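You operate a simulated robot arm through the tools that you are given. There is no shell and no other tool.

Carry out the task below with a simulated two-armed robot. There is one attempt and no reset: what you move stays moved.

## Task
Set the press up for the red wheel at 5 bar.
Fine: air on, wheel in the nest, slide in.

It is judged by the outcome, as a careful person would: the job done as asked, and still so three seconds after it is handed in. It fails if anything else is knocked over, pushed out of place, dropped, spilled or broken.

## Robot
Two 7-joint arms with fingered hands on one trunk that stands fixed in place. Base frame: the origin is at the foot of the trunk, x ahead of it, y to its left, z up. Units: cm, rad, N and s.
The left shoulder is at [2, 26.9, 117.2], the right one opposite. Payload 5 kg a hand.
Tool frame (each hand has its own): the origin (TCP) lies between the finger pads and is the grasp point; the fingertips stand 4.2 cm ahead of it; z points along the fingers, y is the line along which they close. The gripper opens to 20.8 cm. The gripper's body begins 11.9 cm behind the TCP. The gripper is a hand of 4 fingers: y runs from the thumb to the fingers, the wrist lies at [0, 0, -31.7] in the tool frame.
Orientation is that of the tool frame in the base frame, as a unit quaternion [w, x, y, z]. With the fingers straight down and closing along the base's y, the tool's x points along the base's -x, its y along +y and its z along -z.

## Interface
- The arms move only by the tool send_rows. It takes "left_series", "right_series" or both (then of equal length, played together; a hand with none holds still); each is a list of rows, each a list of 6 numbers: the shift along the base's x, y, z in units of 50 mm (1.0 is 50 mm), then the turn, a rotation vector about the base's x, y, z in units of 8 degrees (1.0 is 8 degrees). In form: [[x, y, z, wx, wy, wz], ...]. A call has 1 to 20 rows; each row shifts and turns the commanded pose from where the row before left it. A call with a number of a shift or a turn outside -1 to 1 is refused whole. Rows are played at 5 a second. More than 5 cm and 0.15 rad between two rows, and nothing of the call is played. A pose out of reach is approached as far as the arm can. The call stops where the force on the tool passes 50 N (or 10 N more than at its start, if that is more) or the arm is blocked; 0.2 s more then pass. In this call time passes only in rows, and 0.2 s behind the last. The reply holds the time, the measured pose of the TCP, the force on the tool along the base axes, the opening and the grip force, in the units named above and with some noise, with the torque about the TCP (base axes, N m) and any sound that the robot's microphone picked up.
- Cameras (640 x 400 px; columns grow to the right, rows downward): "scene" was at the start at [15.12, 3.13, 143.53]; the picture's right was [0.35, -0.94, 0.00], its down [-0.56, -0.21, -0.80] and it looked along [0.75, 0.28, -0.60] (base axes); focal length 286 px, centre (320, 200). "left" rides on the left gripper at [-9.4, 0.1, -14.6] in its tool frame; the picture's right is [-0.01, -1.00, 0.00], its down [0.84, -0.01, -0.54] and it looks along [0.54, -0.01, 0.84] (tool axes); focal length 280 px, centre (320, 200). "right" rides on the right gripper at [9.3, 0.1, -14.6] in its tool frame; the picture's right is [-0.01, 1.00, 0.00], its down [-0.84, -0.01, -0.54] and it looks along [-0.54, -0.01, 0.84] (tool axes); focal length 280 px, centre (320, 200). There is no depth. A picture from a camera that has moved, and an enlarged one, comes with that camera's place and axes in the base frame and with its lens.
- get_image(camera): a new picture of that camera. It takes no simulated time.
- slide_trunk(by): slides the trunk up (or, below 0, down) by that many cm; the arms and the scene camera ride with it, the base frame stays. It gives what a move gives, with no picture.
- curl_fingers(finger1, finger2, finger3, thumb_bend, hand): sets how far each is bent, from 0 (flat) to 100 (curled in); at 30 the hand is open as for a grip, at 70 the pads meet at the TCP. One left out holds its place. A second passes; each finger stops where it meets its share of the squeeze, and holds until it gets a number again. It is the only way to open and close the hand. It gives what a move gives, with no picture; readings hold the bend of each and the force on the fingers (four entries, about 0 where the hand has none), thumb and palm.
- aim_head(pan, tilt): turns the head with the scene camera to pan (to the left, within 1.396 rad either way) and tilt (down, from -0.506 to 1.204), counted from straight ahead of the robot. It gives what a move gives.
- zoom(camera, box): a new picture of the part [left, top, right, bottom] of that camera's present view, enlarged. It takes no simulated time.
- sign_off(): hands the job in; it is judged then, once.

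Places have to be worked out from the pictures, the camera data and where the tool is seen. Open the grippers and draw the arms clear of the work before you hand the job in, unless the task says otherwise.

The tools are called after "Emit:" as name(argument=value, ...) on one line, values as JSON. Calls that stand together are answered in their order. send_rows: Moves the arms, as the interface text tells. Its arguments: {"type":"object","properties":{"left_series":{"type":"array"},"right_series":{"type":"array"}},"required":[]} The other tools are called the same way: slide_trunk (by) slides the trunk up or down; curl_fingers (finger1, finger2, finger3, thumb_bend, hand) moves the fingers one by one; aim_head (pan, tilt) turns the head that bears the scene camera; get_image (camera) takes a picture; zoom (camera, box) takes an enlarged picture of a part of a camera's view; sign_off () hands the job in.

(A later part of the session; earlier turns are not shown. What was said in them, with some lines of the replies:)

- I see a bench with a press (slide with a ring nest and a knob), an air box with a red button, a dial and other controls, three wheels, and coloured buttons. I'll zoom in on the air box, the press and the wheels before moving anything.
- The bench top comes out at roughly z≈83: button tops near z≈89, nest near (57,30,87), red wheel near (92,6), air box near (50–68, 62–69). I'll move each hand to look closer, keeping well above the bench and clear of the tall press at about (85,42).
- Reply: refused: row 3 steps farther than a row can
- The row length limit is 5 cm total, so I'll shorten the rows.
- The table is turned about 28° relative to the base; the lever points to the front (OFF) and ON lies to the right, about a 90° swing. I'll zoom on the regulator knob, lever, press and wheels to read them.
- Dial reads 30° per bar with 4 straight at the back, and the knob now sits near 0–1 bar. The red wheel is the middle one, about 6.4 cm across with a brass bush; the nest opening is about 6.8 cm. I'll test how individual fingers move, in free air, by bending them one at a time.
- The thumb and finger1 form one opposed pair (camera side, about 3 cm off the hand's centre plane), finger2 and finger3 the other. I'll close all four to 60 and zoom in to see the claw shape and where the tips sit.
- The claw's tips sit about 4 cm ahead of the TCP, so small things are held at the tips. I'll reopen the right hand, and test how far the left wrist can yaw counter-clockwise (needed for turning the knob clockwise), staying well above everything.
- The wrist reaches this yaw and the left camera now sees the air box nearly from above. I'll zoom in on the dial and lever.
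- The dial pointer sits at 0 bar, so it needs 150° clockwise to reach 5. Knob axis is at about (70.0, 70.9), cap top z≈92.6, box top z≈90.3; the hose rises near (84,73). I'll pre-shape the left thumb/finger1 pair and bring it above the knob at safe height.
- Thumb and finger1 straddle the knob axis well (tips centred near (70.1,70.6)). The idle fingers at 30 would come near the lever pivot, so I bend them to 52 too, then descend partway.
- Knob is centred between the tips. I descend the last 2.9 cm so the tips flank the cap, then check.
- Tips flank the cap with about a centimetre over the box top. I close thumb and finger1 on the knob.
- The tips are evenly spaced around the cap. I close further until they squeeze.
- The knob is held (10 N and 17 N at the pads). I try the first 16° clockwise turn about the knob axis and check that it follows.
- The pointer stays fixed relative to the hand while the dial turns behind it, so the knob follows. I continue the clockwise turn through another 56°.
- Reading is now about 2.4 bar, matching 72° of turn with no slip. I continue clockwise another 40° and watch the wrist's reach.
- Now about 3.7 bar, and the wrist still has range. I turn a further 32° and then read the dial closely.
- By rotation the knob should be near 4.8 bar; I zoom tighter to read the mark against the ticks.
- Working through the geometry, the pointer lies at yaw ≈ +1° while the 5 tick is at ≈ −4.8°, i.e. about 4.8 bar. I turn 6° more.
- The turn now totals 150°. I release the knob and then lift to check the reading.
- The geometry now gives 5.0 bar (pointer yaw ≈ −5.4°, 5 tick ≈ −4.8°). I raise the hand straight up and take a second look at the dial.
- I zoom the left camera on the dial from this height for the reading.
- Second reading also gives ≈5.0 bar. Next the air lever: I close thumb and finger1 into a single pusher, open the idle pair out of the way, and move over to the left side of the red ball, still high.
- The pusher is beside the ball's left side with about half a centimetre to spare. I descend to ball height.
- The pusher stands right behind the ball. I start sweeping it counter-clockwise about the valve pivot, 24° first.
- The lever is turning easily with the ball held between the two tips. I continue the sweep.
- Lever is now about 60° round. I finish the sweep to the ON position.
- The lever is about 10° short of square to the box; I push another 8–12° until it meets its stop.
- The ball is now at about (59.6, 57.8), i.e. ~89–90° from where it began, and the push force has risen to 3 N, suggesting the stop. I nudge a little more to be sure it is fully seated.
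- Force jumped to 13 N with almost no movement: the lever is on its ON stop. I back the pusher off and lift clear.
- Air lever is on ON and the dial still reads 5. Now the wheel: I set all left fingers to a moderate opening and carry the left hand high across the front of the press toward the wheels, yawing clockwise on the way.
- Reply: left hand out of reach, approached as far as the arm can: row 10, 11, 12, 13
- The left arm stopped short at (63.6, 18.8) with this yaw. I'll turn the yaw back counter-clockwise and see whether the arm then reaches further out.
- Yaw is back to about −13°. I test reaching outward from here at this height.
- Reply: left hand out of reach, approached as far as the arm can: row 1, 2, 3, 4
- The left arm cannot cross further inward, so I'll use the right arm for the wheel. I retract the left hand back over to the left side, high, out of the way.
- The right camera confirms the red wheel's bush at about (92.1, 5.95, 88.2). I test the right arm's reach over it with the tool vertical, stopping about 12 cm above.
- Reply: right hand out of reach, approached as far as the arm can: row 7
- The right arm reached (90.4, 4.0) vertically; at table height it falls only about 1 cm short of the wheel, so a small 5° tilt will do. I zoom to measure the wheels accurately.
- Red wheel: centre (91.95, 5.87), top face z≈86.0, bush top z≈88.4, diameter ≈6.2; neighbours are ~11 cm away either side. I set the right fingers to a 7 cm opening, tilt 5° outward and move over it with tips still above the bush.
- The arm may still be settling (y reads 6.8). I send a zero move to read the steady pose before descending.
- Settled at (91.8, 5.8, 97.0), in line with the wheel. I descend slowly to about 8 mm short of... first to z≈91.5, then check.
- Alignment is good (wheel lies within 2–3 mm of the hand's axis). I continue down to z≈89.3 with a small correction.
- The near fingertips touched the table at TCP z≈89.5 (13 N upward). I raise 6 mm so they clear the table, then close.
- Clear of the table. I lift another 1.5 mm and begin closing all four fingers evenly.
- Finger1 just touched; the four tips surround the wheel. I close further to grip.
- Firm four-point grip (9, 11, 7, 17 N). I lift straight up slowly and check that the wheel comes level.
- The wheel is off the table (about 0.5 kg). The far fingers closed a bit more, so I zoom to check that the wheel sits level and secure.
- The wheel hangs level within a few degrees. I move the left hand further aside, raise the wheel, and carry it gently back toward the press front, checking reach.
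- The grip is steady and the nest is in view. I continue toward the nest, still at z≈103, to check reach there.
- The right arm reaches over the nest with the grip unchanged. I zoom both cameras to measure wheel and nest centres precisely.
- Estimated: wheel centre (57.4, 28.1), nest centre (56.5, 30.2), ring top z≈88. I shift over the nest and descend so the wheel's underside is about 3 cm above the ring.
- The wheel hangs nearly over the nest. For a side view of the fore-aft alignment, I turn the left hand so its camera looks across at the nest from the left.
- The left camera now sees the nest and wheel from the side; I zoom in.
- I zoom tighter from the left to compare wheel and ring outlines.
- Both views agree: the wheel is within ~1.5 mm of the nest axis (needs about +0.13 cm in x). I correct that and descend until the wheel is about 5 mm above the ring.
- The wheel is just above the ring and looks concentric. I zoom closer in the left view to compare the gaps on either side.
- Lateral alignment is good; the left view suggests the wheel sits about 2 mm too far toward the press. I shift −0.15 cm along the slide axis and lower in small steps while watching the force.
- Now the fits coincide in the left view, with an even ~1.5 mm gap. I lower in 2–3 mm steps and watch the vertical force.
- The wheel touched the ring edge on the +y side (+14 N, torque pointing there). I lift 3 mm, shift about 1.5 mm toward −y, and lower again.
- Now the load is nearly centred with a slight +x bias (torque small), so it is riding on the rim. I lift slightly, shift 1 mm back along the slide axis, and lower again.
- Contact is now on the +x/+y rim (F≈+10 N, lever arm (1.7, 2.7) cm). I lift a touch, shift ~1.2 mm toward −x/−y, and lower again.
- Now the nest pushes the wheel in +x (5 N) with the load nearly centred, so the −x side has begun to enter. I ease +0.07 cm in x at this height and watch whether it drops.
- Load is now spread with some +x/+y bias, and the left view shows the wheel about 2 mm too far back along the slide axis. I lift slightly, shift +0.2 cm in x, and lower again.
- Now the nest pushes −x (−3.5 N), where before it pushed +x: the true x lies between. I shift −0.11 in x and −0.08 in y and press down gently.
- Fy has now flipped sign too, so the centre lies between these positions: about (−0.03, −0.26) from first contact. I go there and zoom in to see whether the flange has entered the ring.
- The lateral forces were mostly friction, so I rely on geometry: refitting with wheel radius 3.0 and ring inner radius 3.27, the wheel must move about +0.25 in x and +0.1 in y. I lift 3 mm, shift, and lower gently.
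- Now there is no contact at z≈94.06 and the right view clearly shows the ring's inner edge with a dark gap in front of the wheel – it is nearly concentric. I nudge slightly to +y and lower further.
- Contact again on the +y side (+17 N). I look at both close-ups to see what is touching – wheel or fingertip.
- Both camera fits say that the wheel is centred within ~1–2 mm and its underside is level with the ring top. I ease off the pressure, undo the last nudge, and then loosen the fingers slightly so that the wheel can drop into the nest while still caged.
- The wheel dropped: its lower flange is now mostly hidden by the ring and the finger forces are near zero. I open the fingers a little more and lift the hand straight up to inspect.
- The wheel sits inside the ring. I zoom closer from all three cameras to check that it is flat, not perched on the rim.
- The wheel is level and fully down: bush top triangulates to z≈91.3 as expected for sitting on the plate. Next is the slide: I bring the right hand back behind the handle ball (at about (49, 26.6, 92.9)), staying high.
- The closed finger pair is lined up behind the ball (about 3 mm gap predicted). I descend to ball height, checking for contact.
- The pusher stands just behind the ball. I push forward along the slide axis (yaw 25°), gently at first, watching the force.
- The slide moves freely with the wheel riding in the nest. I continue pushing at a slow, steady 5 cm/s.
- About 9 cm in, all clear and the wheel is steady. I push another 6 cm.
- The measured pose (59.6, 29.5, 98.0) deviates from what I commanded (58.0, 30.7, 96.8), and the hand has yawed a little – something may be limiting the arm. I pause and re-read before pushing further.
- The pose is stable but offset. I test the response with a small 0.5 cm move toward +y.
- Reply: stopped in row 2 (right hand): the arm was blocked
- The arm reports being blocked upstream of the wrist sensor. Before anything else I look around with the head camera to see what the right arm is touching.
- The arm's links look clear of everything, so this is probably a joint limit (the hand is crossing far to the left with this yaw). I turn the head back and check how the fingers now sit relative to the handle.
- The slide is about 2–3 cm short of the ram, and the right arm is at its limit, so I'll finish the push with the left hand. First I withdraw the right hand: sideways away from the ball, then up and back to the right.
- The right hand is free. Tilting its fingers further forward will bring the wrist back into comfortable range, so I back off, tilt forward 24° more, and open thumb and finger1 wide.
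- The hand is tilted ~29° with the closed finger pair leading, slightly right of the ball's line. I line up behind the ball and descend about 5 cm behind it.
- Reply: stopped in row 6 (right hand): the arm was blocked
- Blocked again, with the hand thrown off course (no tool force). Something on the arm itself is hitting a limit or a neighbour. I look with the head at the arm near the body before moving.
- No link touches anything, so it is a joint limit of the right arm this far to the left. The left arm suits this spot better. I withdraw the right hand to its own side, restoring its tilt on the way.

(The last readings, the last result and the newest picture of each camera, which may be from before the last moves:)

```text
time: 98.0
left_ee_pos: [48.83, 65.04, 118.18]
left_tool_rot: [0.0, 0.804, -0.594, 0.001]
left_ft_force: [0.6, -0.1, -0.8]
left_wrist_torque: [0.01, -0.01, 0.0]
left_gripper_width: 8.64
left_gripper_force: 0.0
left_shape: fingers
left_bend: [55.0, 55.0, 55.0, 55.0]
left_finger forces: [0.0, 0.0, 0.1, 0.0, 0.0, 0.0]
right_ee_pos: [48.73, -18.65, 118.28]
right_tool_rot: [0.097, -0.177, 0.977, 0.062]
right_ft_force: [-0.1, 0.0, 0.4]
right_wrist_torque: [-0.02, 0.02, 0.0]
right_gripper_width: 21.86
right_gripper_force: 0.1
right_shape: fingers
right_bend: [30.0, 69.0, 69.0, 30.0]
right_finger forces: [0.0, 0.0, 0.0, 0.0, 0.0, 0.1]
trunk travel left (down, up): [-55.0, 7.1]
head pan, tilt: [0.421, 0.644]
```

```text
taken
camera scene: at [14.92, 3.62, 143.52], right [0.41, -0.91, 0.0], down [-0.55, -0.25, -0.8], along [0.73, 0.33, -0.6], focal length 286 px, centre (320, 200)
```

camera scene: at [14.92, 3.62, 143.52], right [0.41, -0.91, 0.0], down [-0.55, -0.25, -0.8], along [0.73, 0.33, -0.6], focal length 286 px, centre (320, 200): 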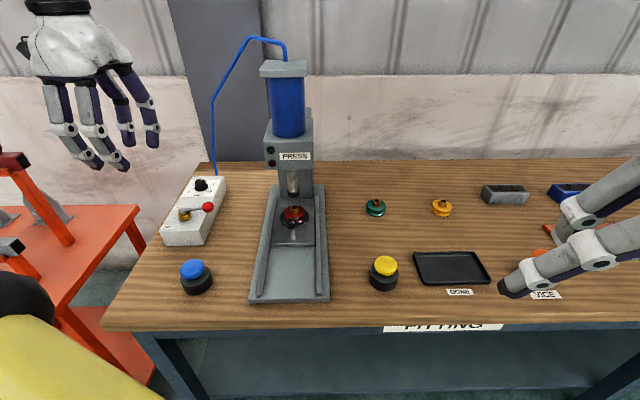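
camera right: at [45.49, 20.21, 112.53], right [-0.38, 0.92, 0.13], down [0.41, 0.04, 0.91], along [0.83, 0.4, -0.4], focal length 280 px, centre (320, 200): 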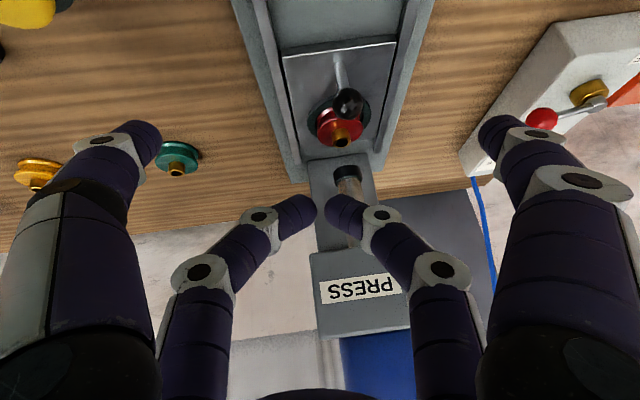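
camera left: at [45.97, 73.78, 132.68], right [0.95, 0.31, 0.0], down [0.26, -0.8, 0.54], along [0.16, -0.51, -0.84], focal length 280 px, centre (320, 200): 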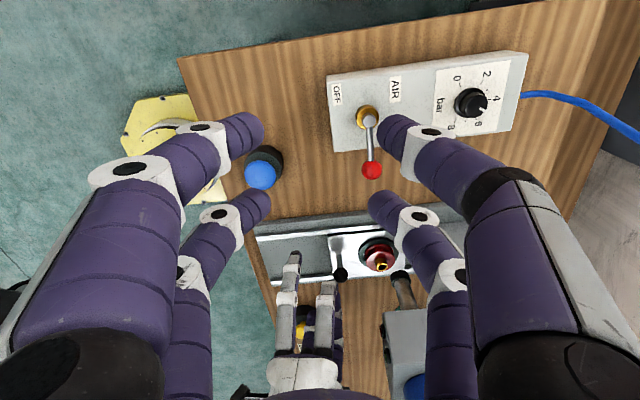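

The view is clear now. I open the right hand fully and zoom on the press to see how far the slide still has to go.

Emit:
curl_fingers(hand="right", finger1=30, finger2=30, finger3=30, thumb_bend=30)

Emit:
zoom(camera="scene", box=[240, 120, 350, 310])

Emit:
zoom(camera="scene", box=[265, 160, 325, 250])

Emit:
zoom(camera="left", box=[240, 200, 480, 350])

```text
time: 99.0
left_ee_pos: [48.84, 64.82, 118.15]
left_tool_rot: [0.0, 0.804, -0.595, 0.0]
left_ft_force: [0.0, -0.2, -0.1]
left_wrist_torque: [0.03, 0.01, -0.01]
left_gripper_width: 8.64
left_gripper_force: 0.0
left_shape: fingers
left_bend: [55.0, 55.0, 55.0, 55.0]
left_finger forces: [0.0, 0.0, 0.1, 0.1, 0.0, 0.0]
right_ee_pos: [48.69, -18.71, 118.29]
right_tool_rot: [0.097, -0.177, 0.977, 0.062]
right_ft_force: [0.8, 0.1, 0.1]
right_wrist_torque: [0.02, -0.02, 0.03]
right_gripper_width: 21.88
right_gripper_force: 0.1
right_shape: fingers
right_bend: [30.0, 30.0, 30.0, 30.0]
right_finger forces: [0.1, 0.0, 0.0, 0.0, 0.0, 0.0]
trunk travel left (down, up): [-55.0, 7.1]
head pan, tilt: [0.421, 0.644]
```

```text
2.11 times, centred on (295, 215) of scene
camera zoom: at [14.94, 3.6, 143.53], right [0.41, -0.91, 0.0], down [-0.55, -0.25, -0.8], along [0.73, 0.33, -0.6], focal length 602 px, centre (373, 168)
```

zoom: 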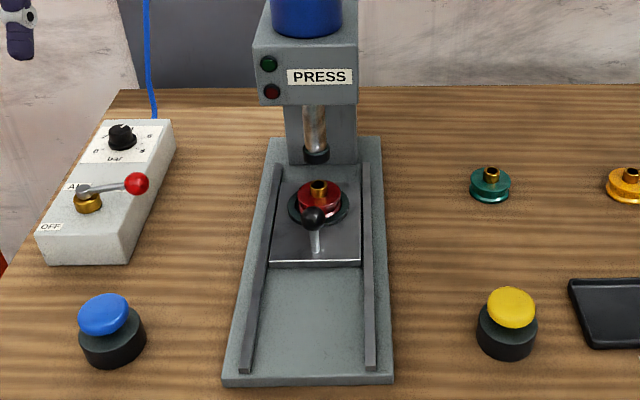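

```text
4.44 times, centred on (295, 205) of scene
camera zoom: at [14.94, 3.6, 143.53], right [0.41, -0.91, 0.0], down [-0.55, -0.25, -0.8], along [0.73, 0.33, -0.6], focal length 1270 px, centre (431, 178)
```

zoom: 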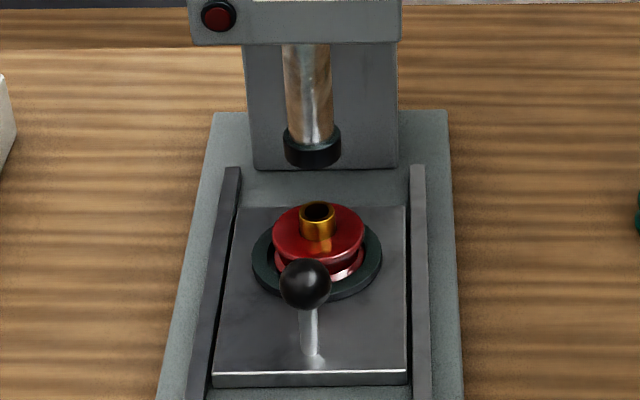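

```text
2.67 times, centred on (360, 275) of left
camera zoom: at [45.97, 73.77, 132.69], right [0.95, 0.31, 0.0], down [0.26, -0.8, 0.54], along [0.16, -0.51, -0.84], focal length 748 px, centre (213, 0)
```

zoom: 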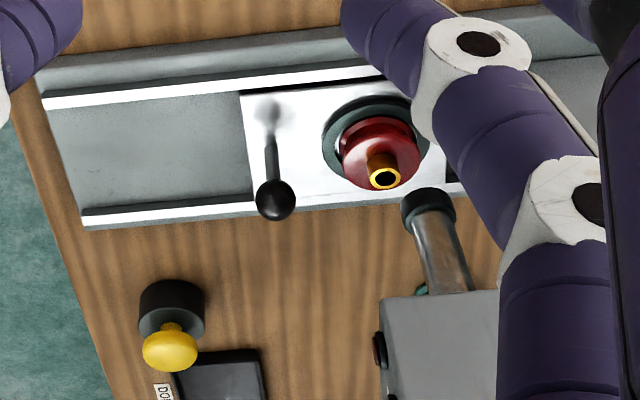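

The slide needs roughly 2.5–3 cm more, and the wheel is still seated. I bring the left hand over: yaw it to the slide direction, tilt its fingers 30° forward (keeps its camera away from the press head) and close thumb+finger1 as the pusher.

Emit:
send_rows(left_series=[[-0.05, -0.4, 0, 0, 0, -1], [-0.05, -0.5, 0, 0, 0, -1], [-0.05, -0.5, 0, 0, 0, -1], [-0.05, -0.5, -0.1, 0, 0, -1], [-0.05, -0.5, -0.1, 0, 0, -1], [-0.05, -0.5, -0.1, 0, 0, -1], [-0.05, -0.5, -0.1, 0, 0, -1], [-0.05, -0.5, -0.1, 0, 0, -1], [-0.05, -0.5, -0.1, 0, 0, -1], [-0.05, -0.4, -0.1, 0, 0, -1], [0, -0.2, 0, 0, 0, -0.25], [0, 0, 0, 0, 0, 0]])

Emit:
curl_fingers(hand="left", finger1=69, thumb_bend=69, finger2=30, finger3=30)

Emit:
get_image(camera="left")

Emit:
get_image(camera="scene")

```text
time: 101.6
left_ee_pos: [46.14, 39.76, 114.63]
left_tool_rot: [-0.001, -0.215, 0.977, 0.0]
left_ft_force: [0.9, 0.6, 0.1]
left_wrist_torque: [-0.01, -0.02, 0.01]
left_gripper_width: 8.66
left_gripper_force: 0.0
left_shape: fingers
left_bend: [55.0, 55.0, 55.0, 55.0]
left_finger forces: [0.1, 0.0, 0.0, 0.0, 0.1, 0.0]
right_ee_pos: [48.71, -18.66, 118.33]
right_tool_rot: [0.097, -0.177, 0.977, 0.062]
right_ft_force: [-0.3, -0.5, -0.3]
right_wrist_torque: [0.0, -0.02, 0.01]
right_gripper_width: 21.86
right_gripper_force: 0.0
right_shape: fingers
right_bend: [30.0, 30.0, 30.0, 30.0]
right_finger forces: [0.1, 0.0, 0.0, 0.0, 0.0, 0.0]
trunk travel left (down, up): [-55.0, 7.1]
head pan, tilt: [0.421, 0.644]
```

```text
time: 102.6
left_ee_pos: [46.16, 39.87, 114.71]
left_tool_rot: [0.0, -0.216, 0.976, 0.0]
left_ft_force: [0.4, 0.1, -0.1]
left_wrist_torque: [0.01, 0.02, -0.02]
left_gripper_width: 1.6
left_gripper_force: 0.1
left_shape: fingers
left_bend: [69.0, 30.0, 30.0, 69.0]
left_finger forces: [0.0, 0.1, 0.0, 0.1, 0.1, 0.0]
right_ee_pos: [48.8, -18.74, 118.32]
right_tool_rot: [0.097, -0.177, 0.977, 0.062]
right_ft_force: [0.1, 0.0, -0.7]
right_wrist_torque: [0.02, 0.0, 0.01]
right_gripper_width: 21.84
right_gripper_force: 0.0
right_shape: fingers
right_bend: [30.0, 30.0, 30.0, 30.0]
right_finger forces: [0.0, 0.0, 0.0, 0.1, 0.1, 0.0]
trunk travel left (down, up): [-55.0, 7.1]
head pan, tilt: [0.421, 0.644]
```

```text
taken
camera left: at [54.62, 43.97, 129.3], right [0.44, -0.9, 0.0], down [-0.76, -0.37, 0.54], along [-0.48, -0.23, -0.84], focal length 280 px, centre (320, 200)
```

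left: 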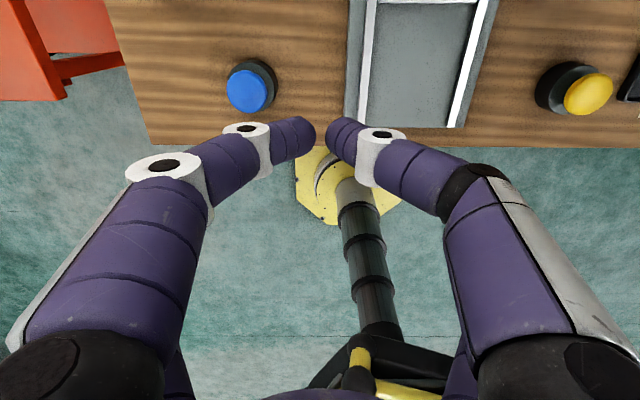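

```text
taken
camera scene: at [14.93, 3.6, 143.53], right [0.41, -0.91, 0.0], down [-0.55, -0.25, -0.8], along [0.73, 0.33, -0.6], focal length 286 px, centre (320, 200)
```

scene: 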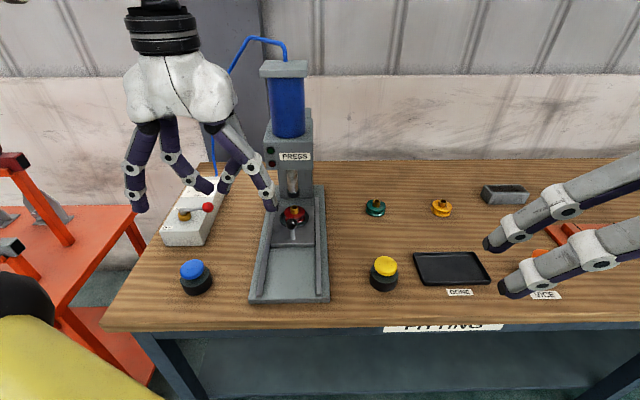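

Yaw is right (25°). I move in line with the slide axis and tilt the fingers forward 30°, still above z≈108.

Emit:
send_rows(left_series=[[0.25, -0.5, -0.2, 0, 0, 0], [0.3, -0.6, -0.3, 0, 0, 0], [0.3, -0.6, -0.3, 0, 0, 0], [0.3, -0.6, -0.3, 0, 0, 0], [0, 0, 0, 0.42, -0.9, 0], [0, 0, 0, 0.42, -0.9, 0], [0, 0, 0, 0.42, -0.9, 0], [0, 0, 0, 0.31, -0.67, 0], [0, 0, 0, 0, 0, 0]])

Emit:
get_image(camera="left")

Emit:
get_image(camera="scene")

```text
time: 104.6
left_ee_pos: [52.16, 28.28, 109.16]
left_tool_rot: [0.252, -0.209, 0.943, 0.055]
left_ft_force: [0.6, 0.1, 0.1]
left_wrist_torque: [0.02, -0.02, -0.04]
left_gripper_width: 1.55
left_gripper_force: 0.1
left_shape: fingers
left_bend: [69.0, 30.0, 30.0, 69.0]
left_finger forces: [0.0, 0.0, 0.1, 0.0, 0.1, 0.1]
right_ee_pos: [48.63, -18.79, 118.39]
right_tool_rot: [0.097, -0.177, 0.978, 0.062]
right_ft_force: [-0.3, 0.1, -0.3]
right_wrist_torque: [0.03, -0.1, -0.03]
right_gripper_width: 21.87
right_gripper_force: 0.1
right_shape: fingers
right_bend: [30.0, 30.0, 30.0, 30.0]
right_finger forces: [0.0, 0.0, 0.1, 0.0, 0.0, 0.1]
trunk travel left (down, up): [-55.0, 7.1]
head pan, tilt: [0.421, 0.644]
```

```text
taken
camera left: at [52.75, 28.85, 126.49], right [0.43, -0.9, 0.01], down [-0.9, -0.43, 0.05], along [-0.04, -0.03, -1.0], focal length 280 px, centre (320, 200)
```

left: 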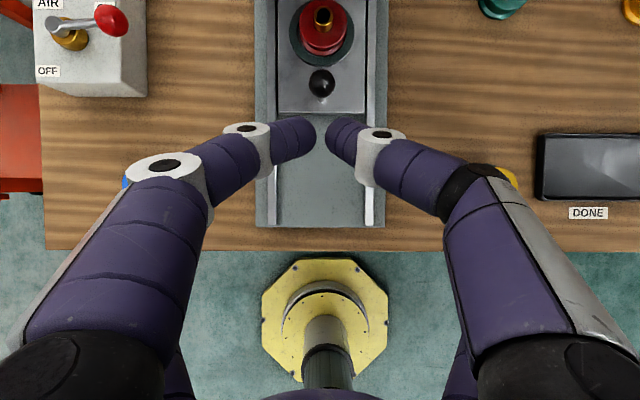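

```text
taken
camera scene: at [14.87, 3.6, 143.55], right [0.41, -0.91, 0.0], down [-0.55, -0.25, -0.8], along [0.73, 0.33, -0.6], focal length 286 px, centre (320, 200)
```

scene: 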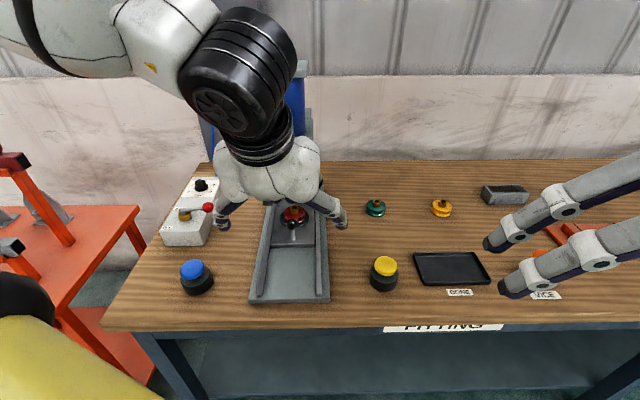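

The left camera now looks straight down the slide: ball, wheel and pusher are all in line. I descend to ball height, about 8 cm behind the ball.

Emit:
send_rows(left_series=[[0, 0, -0.5, 0, 0, 0], [0, 0, -0.6, 0, 0, 0], [0, 0, -0.6, 0, 0, 0], [0, 0, -0.6, 0, 0, 0], [0, 0, -0.45, 0, 0, 0], [0, 0, 0, 0, 0, 0]])

Emit:
get_image(camera="left")

Emit:
zoom(camera="scene", box=[190, 130, 390, 310])

```text
time: 106.0
left_ee_pos: [52.04, 28.44, 95.53]
left_tool_rot: [0.251, -0.21, 0.943, 0.055]
left_ft_force: [0.2, -0.5, 0.3]
left_wrist_torque: [0.02, 0.01, 0.01]
left_gripper_width: 1.54
left_gripper_force: 0.1
left_shape: fingers
left_bend: [69.0, 30.0, 30.0, 69.0]
left_finger forces: [0.1, 0.0, 0.1, 0.0, 0.0, 0.0]
right_ee_pos: [48.77, -18.77, 118.27]
right_tool_rot: [0.097, -0.177, 0.977, 0.062]
right_ft_force: [-0.8, -0.6, -0.9]
right_wrist_torque: [0.02, -0.03, 0.03]
right_gripper_width: 21.89
right_gripper_force: 0.0
right_shape: fingers
right_bend: [30.0, 30.0, 30.0, 30.0]
right_finger forces: [0.0, 0.0, 0.0, 0.0, 0.0, 0.0]
trunk travel left (down, up): [-55.0, 7.1]
head pan, tilt: [0.421, 0.644]
```

```text
taken
camera left: at [52.76, 28.84, 112.77], right [0.43, -0.9, 0.01], down [-0.9, -0.43, 0.05], along [-0.04, -0.03, -1.0], focal length 280 px, centre (320, 200)
```

left: 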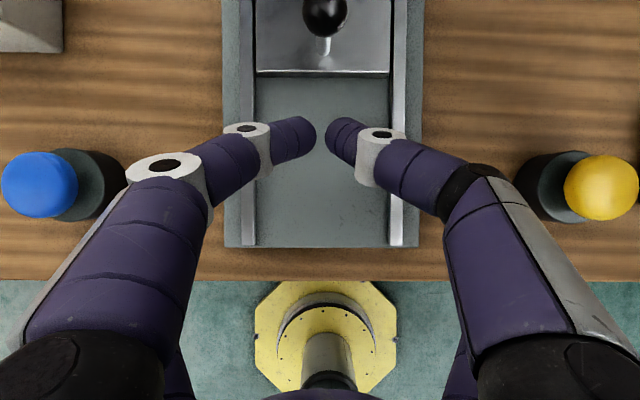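

```text
2.22 times, centred on (290, 220) of scene
camera zoom: at [14.91, 3.6, 143.54], right [0.41, -0.91, 0.0], down [-0.55, -0.24, -0.8], along [0.73, 0.33, -0.6], focal length 635 px, centre (387, 156)
```

zoom: 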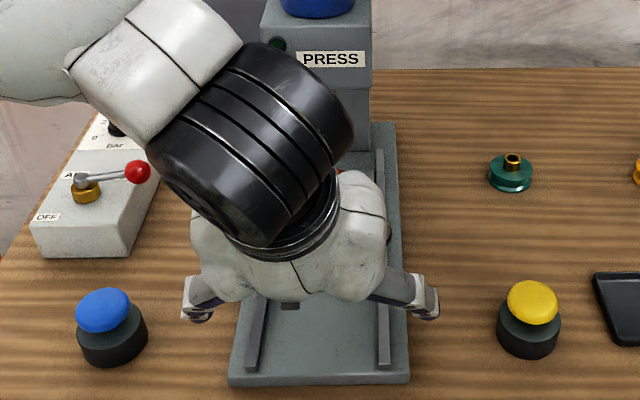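

Height is right and everything is aligned. I advance along the slide axis up to the ball.

Emit:
send_rows(left_series=[[0.15, 0.07, 0, 0, 0, 0], [0.2, 0.093, 0, 0, 0, 0], [0.2, 0.093, 0, 0, 0, 0], [0.2, 0.093, 0, 0, 0, 0], [0.15, 0.07, 0, 0, 0, 0], [0, 0, 0, 0, 0, 0]])

Emit:
get_image(camera="left")

```text
time: 107.4
left_ee_pos: [56.75, 30.5, 95.33]
left_tool_rot: [0.25, -0.208, 0.944, 0.055]
left_ft_force: [-0.4, 0.0, -0.1]
left_wrist_torque: [0.03, -0.02, 0.02]
left_gripper_width: 1.57
left_gripper_force: 0.1
left_shape: fingers
left_bend: [69.0, 30.0, 30.0, 69.0]
left_finger forces: [0.1, 0.0, 0.0, 0.1, 0.1, 0.0]
right_ee_pos: [48.76, -18.64, 118.38]
right_tool_rot: [0.096, -0.177, 0.978, 0.063]
right_ft_force: [-0.5, -0.1, -0.1]
right_wrist_torque: [-0.01, -0.03, -0.01]
right_gripper_width: 21.85
right_gripper_force: 0.1
right_shape: fingers
right_bend: [30.0, 30.0, 30.0, 30.0]
right_finger forces: [0.0, 0.0, 0.1, 0.0, 0.0, 0.0]
trunk travel left (down, up): [-55.0, 7.1]
head pan, tilt: [0.421, 0.644]
```

```text
taken
camera left: at [57.36, 31.0, 112.64], right [0.43, -0.9, 0.01], down [-0.9, -0.43, 0.05], along [-0.04, -0.03, -1.0], focal length 280 px, centre (320, 200)
```

left: 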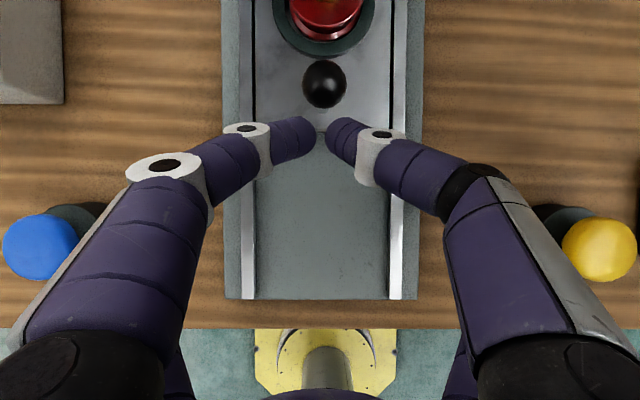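

The pusher is about 1 cm behind the ball. I continue slowly in 5 mm rows.

Emit:
send_rows(left_series=[[0.09, 0.042, 0, 0, 0, 0], [0.09, 0.042, 0, 0, 0, 0], [0.09, 0.042, 0, 0, 0, 0], [0.09, 0.042, 0, 0, 0, 0], [0.09, 0.042, 0, 0, 0, 0], [0, 0, 0, 0, 0, 0]])

Emit:
get_image(camera="left")

Emit:
zoom(camera="scene", box=[190, 100, 390, 310])

```text
time: 108.8
left_ee_pos: [58.77, 31.49, 95.47]
left_tool_rot: [0.25, -0.209, 0.944, 0.055]
left_ft_force: [-0.1, -0.3, 0.7]
left_wrist_torque: [-0.01, -0.01, -0.02]
left_gripper_width: 1.55
left_gripper_force: 0.7
left_shape: fingers
left_bend: [69.0, 30.0, 30.0, 69.0]
left_finger forces: [0.0, 0.0, 0.0, 0.0, 0.8, 0.0]
right_ee_pos: [48.64, -18.65, 118.32]
right_tool_rot: [0.097, -0.177, 0.977, 0.061]
right_ft_force: [-0.1, -0.2, 0.3]
right_wrist_torque: [-0.04, 0.0, -0.03]
right_gripper_width: 21.84
right_gripper_force: 0.1
right_shape: fingers
right_bend: [30.0, 30.0, 30.0, 30.0]
right_finger forces: [0.1, 0.1, 0.0, 0.1, 0.0, 0.0]
trunk travel left (down, up): [-55.0, 7.1]
head pan, tilt: [0.421, 0.644]
```

```text
taken
camera left: at [59.55, 32.02, 112.69], right [0.43, -0.9, 0.01], down [-0.9, -0.43, 0.05], along [-0.04, -0.03, -1.0], focal length 280 px, centre (320, 200)
```

left: 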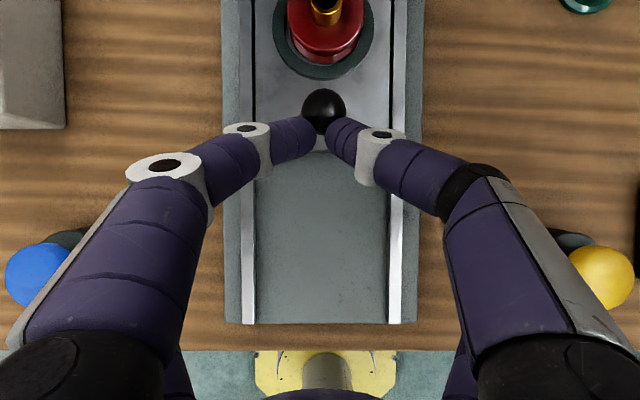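

```text
1.90 times, centred on (290, 205) of scene
camera zoom: at [14.92, 3.6, 143.53], right [0.41, -0.91, 0.0], down [-0.55, -0.25, -0.8], along [0.73, 0.33, -0.6], focal length 544 px, centre (377, 190)
```

zoom: 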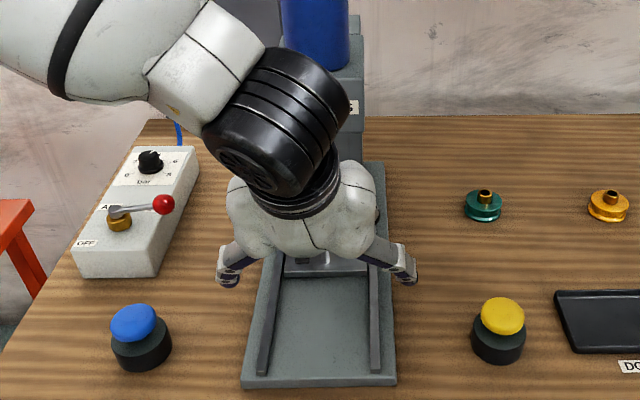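

The ball is nestled between the tips and moving. I push on in 5 mm rows toward the end stop.

Emit:
send_rows(left_series=[[0.09, 0.042, 0, 0, 0, 0], [0.09, 0.042, 0, 0, 0, 0], [0.09, 0.042, 0, 0, 0, 0], [0.09, 0.042, 0, 0, 0, 0], [0, 0, 0, 0, 0, 0]])

Emit:
get_image(camera="left")

```text
time: 110.0
left_ee_pos: [60.57, 32.2, 95.22]
left_tool_rot: [0.251, -0.209, 0.944, 0.055]
left_ft_force: [-4.0, -2.7, 1.0]
left_wrist_torque: [-0.02, 0.03, -0.08]
left_gripper_width: 1.54
left_gripper_force: 2.2
left_shape: fingers
left_bend: [69.0, 30.0, 30.0, 69.0]
left_finger forces: [0.1, 0.0, 0.1, 0.1, 4.3, 0.0]
right_ee_pos: [48.73, -18.77, 118.35]
right_tool_rot: [0.096, -0.177, 0.977, 0.063]
right_ft_force: [0.5, 0.4, 0.5]
right_wrist_torque: [0.01, 0.0, -0.01]
right_gripper_width: 21.83
right_gripper_force: 0.0
right_shape: fingers
right_bend: [30.0, 30.0, 30.0, 30.0]
right_finger forces: [0.1, 0.0, 0.1, 0.1, 0.0, 0.1]
trunk travel left (down, up): [-55.0, 7.1]
head pan, tilt: [0.421, 0.644]
```

```text
taken
camera left: at [61.31, 32.89, 112.61], right [0.43, -0.9, 0.01], down [-0.9, -0.43, 0.05], along [-0.04, -0.03, -1.0], focal length 280 px, centre (320, 200)
```

left: 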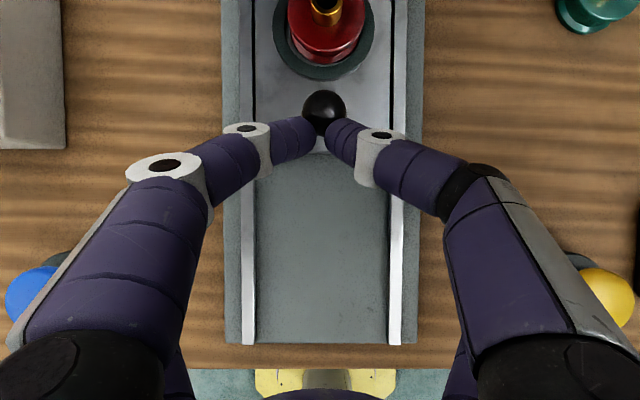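

The push force has risen to ~5 N, perhaps at the stop. I push 4 mm more to confirm.

Emit:
send_rows(left_series=[[0.045, 0.021, 0, 0, 0, 0], [0.03, 0.014, 0, 0, 0, 0], [0, 0, 0, 0, 0, 0]])

Emit:
get_image(camera="left")

```text
time: 110.8
left_ee_pos: [60.86, 32.34, 95.41]
left_tool_rot: [0.251, -0.209, 0.944, 0.056]
left_ft_force: [-16.2, -11.0, 3.4]
left_wrist_torque: [-0.16, 0.12, -0.25]
left_gripper_width: 1.55
left_gripper_force: 9.2
left_shape: fingers
left_bend: [69.0, 30.0, 30.0, 69.0]
left_finger forces: [2.0, 0.0, 0.0, 0.0, 15.6, 0.0]
right_ee_pos: [48.63, -18.77, 118.26]
right_tool_rot: [0.097, -0.177, 0.977, 0.063]
right_ft_force: [0.8, 0.6, -0.1]
right_wrist_torque: [-0.02, 0.01, -0.02]
right_gripper_width: 21.86
right_gripper_force: 0.1
right_shape: fingers
right_bend: [30.0, 30.0, 30.0, 30.0]
right_finger forces: [0.0, 0.0, 0.1, 0.0, 0.0, 0.0]
trunk travel left (down, up): [-55.0, 7.1]
head pan, tilt: [0.421, 0.644]
```

```text
taken
camera left: at [61.62, 32.97, 112.67], right [0.43, -0.9, 0.01], down [-0.9, -0.43, 0.05], along [-0.04, -0.03, -1.0], focal length 280 px, centre (320, 200)
```

left: 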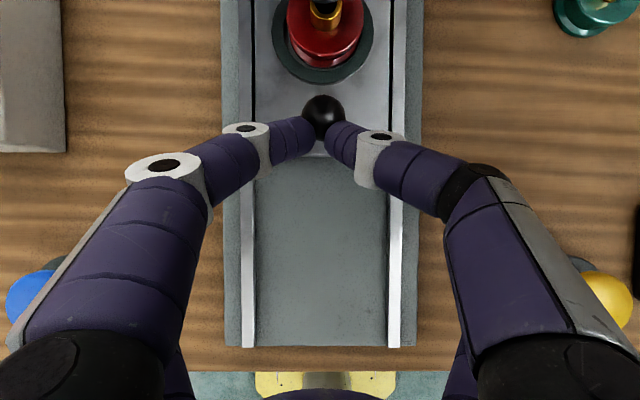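

Force jumped to ~20 N with hardly any motion: the slide is on its stop. I back off along the axis, then lift clear and inspect.

Emit:
send_rows(left_series=[[-0.1, -0.046, 0, 0, 0, 0], [-0.3, -0.14, 0, 0, 0, 0], [-0.5, -0.23, 0.2, 0, 0, 0], [-0.5, -0.23, 0.5, 0, 0, 0], [-0.3, -0.1, 0.7, 0, 0, 0], [0, 0.2, 0.7, 0, 0, 0], [0, 0, 0, 0, 0, 0]])

Emit:
get_image(camera="left")

Emit:
get_image(camera="scene")

```text
time: 112.4
left_ee_pos: [52.5, 29.66, 105.73]
left_tool_rot: [0.25, -0.209, 0.944, 0.056]
left_ft_force: [0.2, -0.8, -0.5]
left_wrist_torque: [0.02, 0.01, 0.03]
left_gripper_width: 1.57
left_gripper_force: 0.1
left_shape: fingers
left_bend: [69.0, 30.0, 30.0, 69.0]
left_finger forces: [0.0, 0.0, 0.0, 0.0, 0.1, 0.0]
right_ee_pos: [48.79, -18.69, 118.23]
right_tool_rot: [0.097, -0.176, 0.978, 0.062]
right_ft_force: [0.2, -0.1, -0.3]
right_wrist_torque: [0.01, 0.02, 0.02]
right_gripper_width: 21.84
right_gripper_force: 0.0
right_shape: fingers
right_bend: [30.0, 30.0, 30.0, 30.0]
right_finger forces: [0.0, 0.0, 0.0, 0.0, 0.0, 0.0]
trunk travel left (down, up): [-55.0, 7.1]
head pan, tilt: [0.421, 0.644]
```

```text
taken
camera left: at [53.25, 30.28, 123.07], right [0.43, -0.9, 0.01], down [-0.9, -0.43, 0.05], along [-0.04, -0.03, -1.0], focal length 280 px, centre (320, 200)
```

left: 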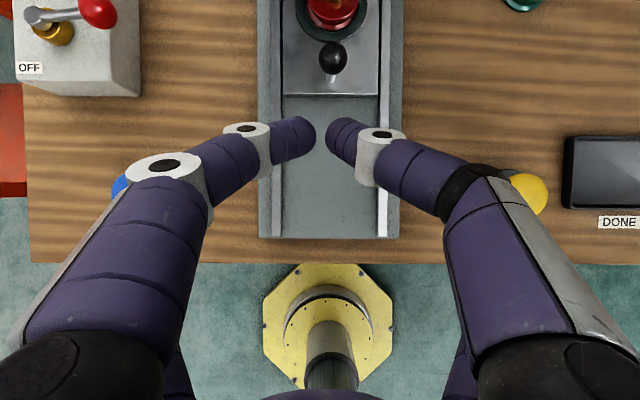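

```text
taken
camera scene: at [14.98, 3.6, 143.51], right [0.41, -0.91, 0.0], down [-0.55, -0.25, -0.8], along [0.73, 0.33, -0.6], focal length 286 px, centre (320, 200)
```

scene: 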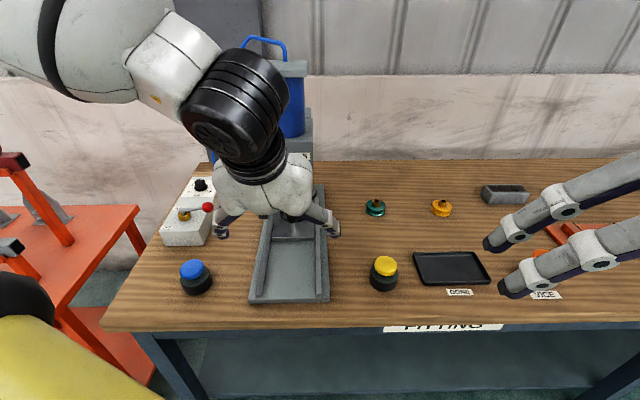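

Clear. I retract the left hand to its own side, removing the tilt, and open it fully.

Emit:
send_rows(left_series=[[-0.2, 0.4, 0.5, 0, 0, 0], [-0.2, 0.5, 0.4, -0.42, 0.9, 0], [-0.2, 0.5, 0.4, -0.42, 0.9, 0], [-0.2, 0.6, 0.3, -0.42, 0.9, 0], [-0.2, 0.6, 0.2, -0.31, 0.67, 0], [-0.2, 0.7, 0.1, 0, 0, 0], [-0.2, 0.7, 0, 0, 0, 0], [-0.2, 0.7, 0, 0, 0, 0], [0, 0, 0, 0, 0, 0]])

Emit:
curl_fingers(hand="left", finger1=30, finger2=30, finger3=30, thumb_bend=30)

Emit:
get_image(camera="scene")

Emit:
zoom(camera="scene", box=[240, 120, 350, 310])

Emit:
zoom(camera="scene", box=[270, 165, 320, 235])

Emit:
zoom(camera="scene", box=[150, 165, 240, 255])

```text
time: 114.4
left_ee_pos: [44.53, 53.07, 115.48]
left_tool_rot: [-0.001, -0.216, 0.976, 0.001]
left_ft_force: [0.3, -0.7, 0.7]
left_wrist_torque: [0.13, 0.01, 0.03]
left_gripper_width: 1.57
left_gripper_force: 0.1
left_shape: fingers
left_bend: [69.0, 30.0, 30.0, 69.0]
left_finger forces: [0.1, 0.1, 0.0, 0.0, 0.1, 0.0]
right_ee_pos: [48.81, -18.78, 118.37]
right_tool_rot: [0.098, -0.176, 0.978, 0.061]
right_ft_force: [0.4, -1.2, -0.3]
right_wrist_torque: [0.14, 0.01, 0.05]
right_gripper_width: 21.86
right_gripper_force: 0.1
right_shape: fingers
right_bend: [30.0, 30.0, 30.0, 30.0]
right_finger forces: [0.0, 0.1, 0.0, 0.1, 0.1, 0.0]
trunk travel left (down, up): [-55.0, 7.1]
head pan, tilt: [0.421, 0.644]
```

```text
time: 115.4
left_ee_pos: [44.52, 53.37, 115.38]
left_tool_rot: [0.0, -0.216, 0.976, 0.0]
left_ft_force: [-0.1, -0.3, -0.3]
left_wrist_torque: [-0.04, 0.02, 0.0]
left_gripper_width: 21.84
left_gripper_force: 0.0
left_shape: fingers
left_bend: [30.0, 30.0, 30.0, 30.0]
left_finger forces: [0.0, 0.0, 0.0, 0.0, 0.1, 0.0]
right_ee_pos: [48.8, -18.76, 118.35]
right_tool_rot: [0.098, -0.177, 0.978, 0.061]
right_ft_force: [0.2, 0.2, 1.2]
right_wrist_torque: [-0.02, 0.01, -0.02]
right_gripper_width: 21.85
right_gripper_force: 0.1
right_shape: fingers
right_bend: [30.0, 30.0, 30.0, 30.0]
right_finger forces: [0.1, 0.0, 0.0, 0.0, 0.0, 0.1]
trunk travel left (down, up): [-55.0, 7.1]
head pan, tilt: [0.421, 0.644]
```

```text
taken
camera scene: at [14.94, 3.65, 143.53], right [0.41, -0.91, 0.0], down [-0.55, -0.25, -0.8], along [0.73, 0.33, -0.6], focal length 286 px, centre (320, 200)
```

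scene: 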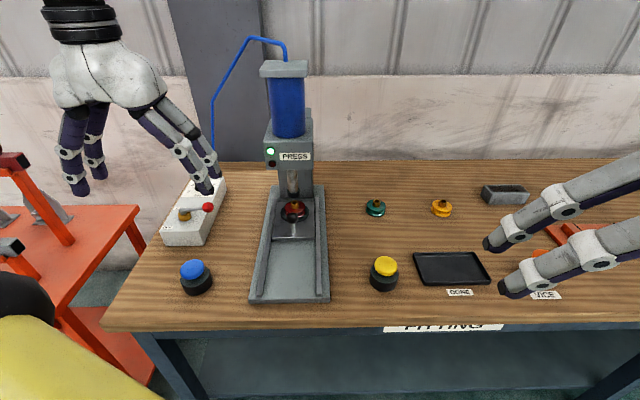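

```text
2.11 times, centred on (295, 215) of scene
camera zoom: at [14.94, 3.65, 143.53], right [0.41, -0.91, 0.0], down [-0.55, -0.25, -0.8], along [0.73, 0.33, -0.6], focal length 602 px, centre (373, 168)
```

zoom: 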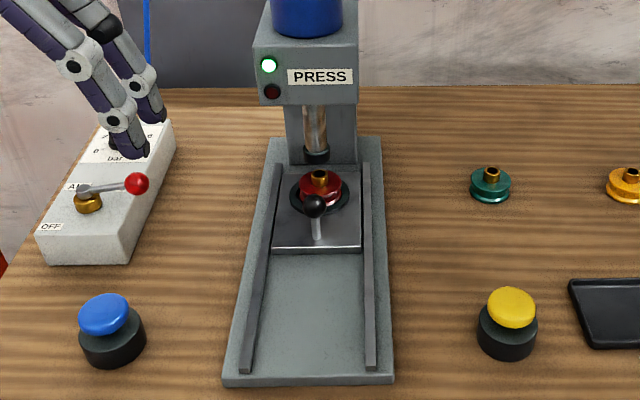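

```text
5.71 times, centred on (295, 200) of scene
camera zoom: at [14.94, 3.65, 143.53], right [0.41, -0.91, 0.0], down [-0.55, -0.25, -0.8], along [0.73, 0.33, -0.6], focal length 1633 px, centre (463, 200)
```

zoom: 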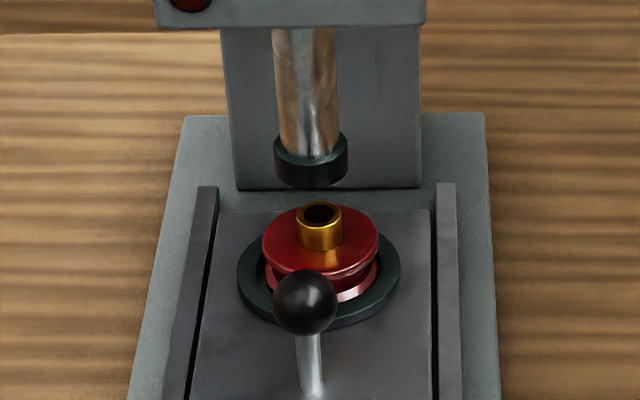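

```text
4.44 times, centred on (195, 210) of scene
camera zoom: at [14.94, 3.65, 143.53], right [0.41, -0.91, 0.0], down [-0.55, -0.25, -0.8], along [0.73, 0.33, -0.6], focal length 1270 px, centre (876, 156)
```

zoom: 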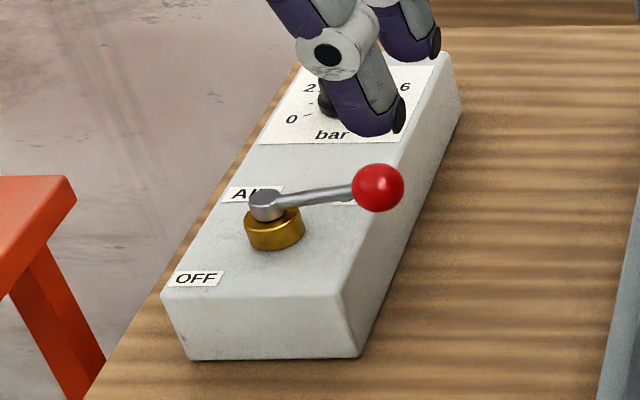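

The press's green lamp has come on: slide home with the wheel under the ram. I draw both arms further back clear of the work and then verify dial, lever, wheel and slide once more.

Emit:
send_rows(left_series=[[-0.4, 0.3, 0.2, 0, 0, 0], [-0.4, 0.4, 0.2, 0, 0, 0], [-0.4, 0.4, 0.2, 0, 0, 0], [-0.3, 0.3, 0.2, 0, 0, 0], [0, 0, 0, 0, 0, 0]], right_series=[[-0.3, -0.4, 0.2, 0, 0, 0], [-0.3, -0.5, 0.3, 0, 0, 0], [-0.3, -0.5, 0.3, 0, 0, 0], [-0.2, -0.4, 0.3, 0, 0, 0], [0, 0, 0, 0, 0, 0]])

Emit:
get_image(camera="scene")

Emit:
zoom(camera="scene", box=[180, 165, 235, 205])

Emit:
zoom(camera="scene", box=[278, 185, 312, 225])

Emit:
zoom(camera="scene", box=[255, 130, 325, 180])

```text
time: 116.6
left_ee_pos: [36.98, 60.3, 119.35]
left_tool_rot: [-0.001, -0.216, 0.976, 0.0]
left_ft_force: [0.9, 0.0, 0.6]
left_wrist_torque: [-0.01, 0.0, 0.01]
left_gripper_width: 21.82
left_gripper_force: 0.1
left_shape: fingers
left_bend: [30.0, 30.0, 30.0, 30.0]
left_finger forces: [0.1, 0.1, 0.1, 0.0, 0.1, 0.1]
right_ee_pos: [43.09, -27.79, 123.74]
right_tool_rot: [0.097, -0.177, 0.978, 0.062]
right_ft_force: [0.1, 0.5, 0.3]
right_wrist_torque: [0.02, -0.01, 0.01]
right_gripper_width: 21.85
right_gripper_force: 0.0
right_shape: fingers
right_bend: [30.0, 30.0, 30.0, 30.0]
right_finger forces: [0.0, 0.0, 0.1, 0.0, 0.0, 0.1]
trunk travel left (down, up): [-55.0, 7.1]
head pan, tilt: [0.421, 0.644]
```

```text
taken
camera scene: at [14.94, 3.6, 143.53], right [0.41, -0.91, 0.0], down [-0.55, -0.25, -0.8], along [0.73, 0.33, -0.6], focal length 286 px, centre (320, 200)
```

scene: 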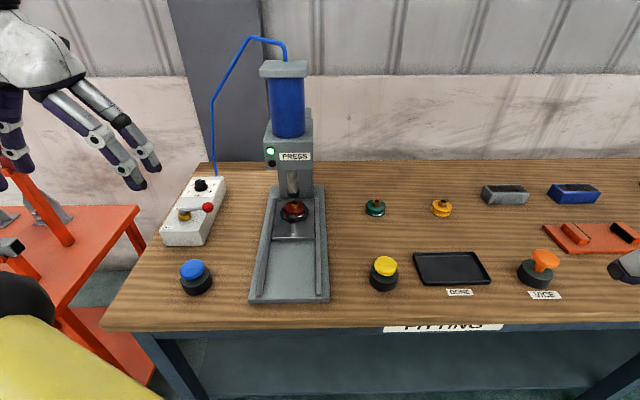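

```text
10.00 times, centred on (208, 185) of scene
camera zoom: at [14.94, 3.6, 143.53], right [0.41, -0.91, 0.0], down [-0.55, -0.25, -0.8], along [0.73, 0.33, -0.6], focal length 2858 px, centre (1445, 350)
```

zoom: 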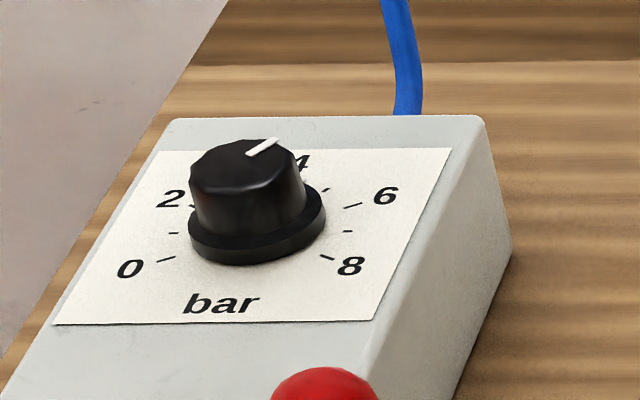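

```text
10.00 times, centred on (295, 205) of scene
camera zoom: at [14.94, 3.6, 143.53], right [0.41, -0.91, 0.0], down [-0.55, -0.25, -0.8], along [0.73, 0.33, -0.6], focal length 2858 px, centre (570, 150)
```

zoom: 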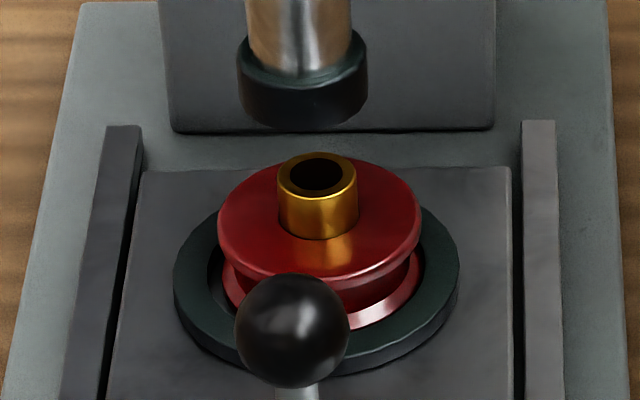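

```text
8.00 times, centred on (290, 155) of scene
camera zoom: at [14.94, 3.6, 143.53], right [0.41, -0.91, 0.0], down [-0.55, -0.25, -0.8], along [0.73, 0.33, -0.6], focal length 2286 px, centre (560, 560)
```

zoom: 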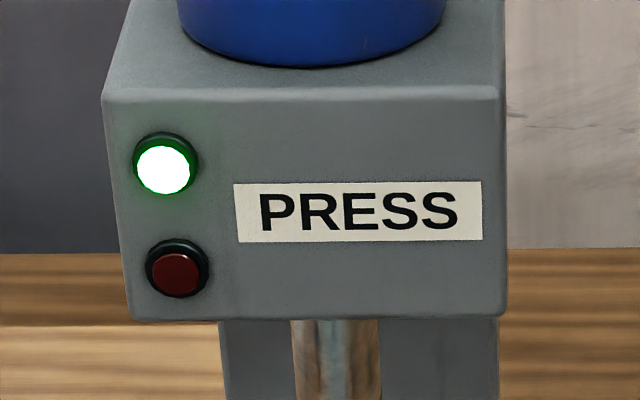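

Final check: green lamp lit, slide home, red wheel level in the nest under the ram, air lever on ON, dial at 5 bar, other parts undisturbed, both hands open and clear. I hand the job in.

Emit:
sign_off()

```text
The job is handed in.
```

The press is set up for the red wheel at 5 bar. The press's green lamp came on once the slide was home.

- **Pressure:** the regulator is turned from 0 to 5 bar. Two close-up readings of the dial gave about 5.0.
- **Air:** the lever is against its stop at ON.
- **Wheel:** the red wheel sits level in the nest, with the brass bush upwards. It took several tries to seat: it rested on the ring's edge before it dropped in.
- **Slide:** it is pushed in to its stop, with the wheel under the ram. The right arm couldn't reach far enough to finish the push, so I completed it with the left hand.

I did not press either the blue or the yellow button. The green and yellow wheels and everything else on the bench look undisturbed in the last picture. Both hands are open and clear of the work.
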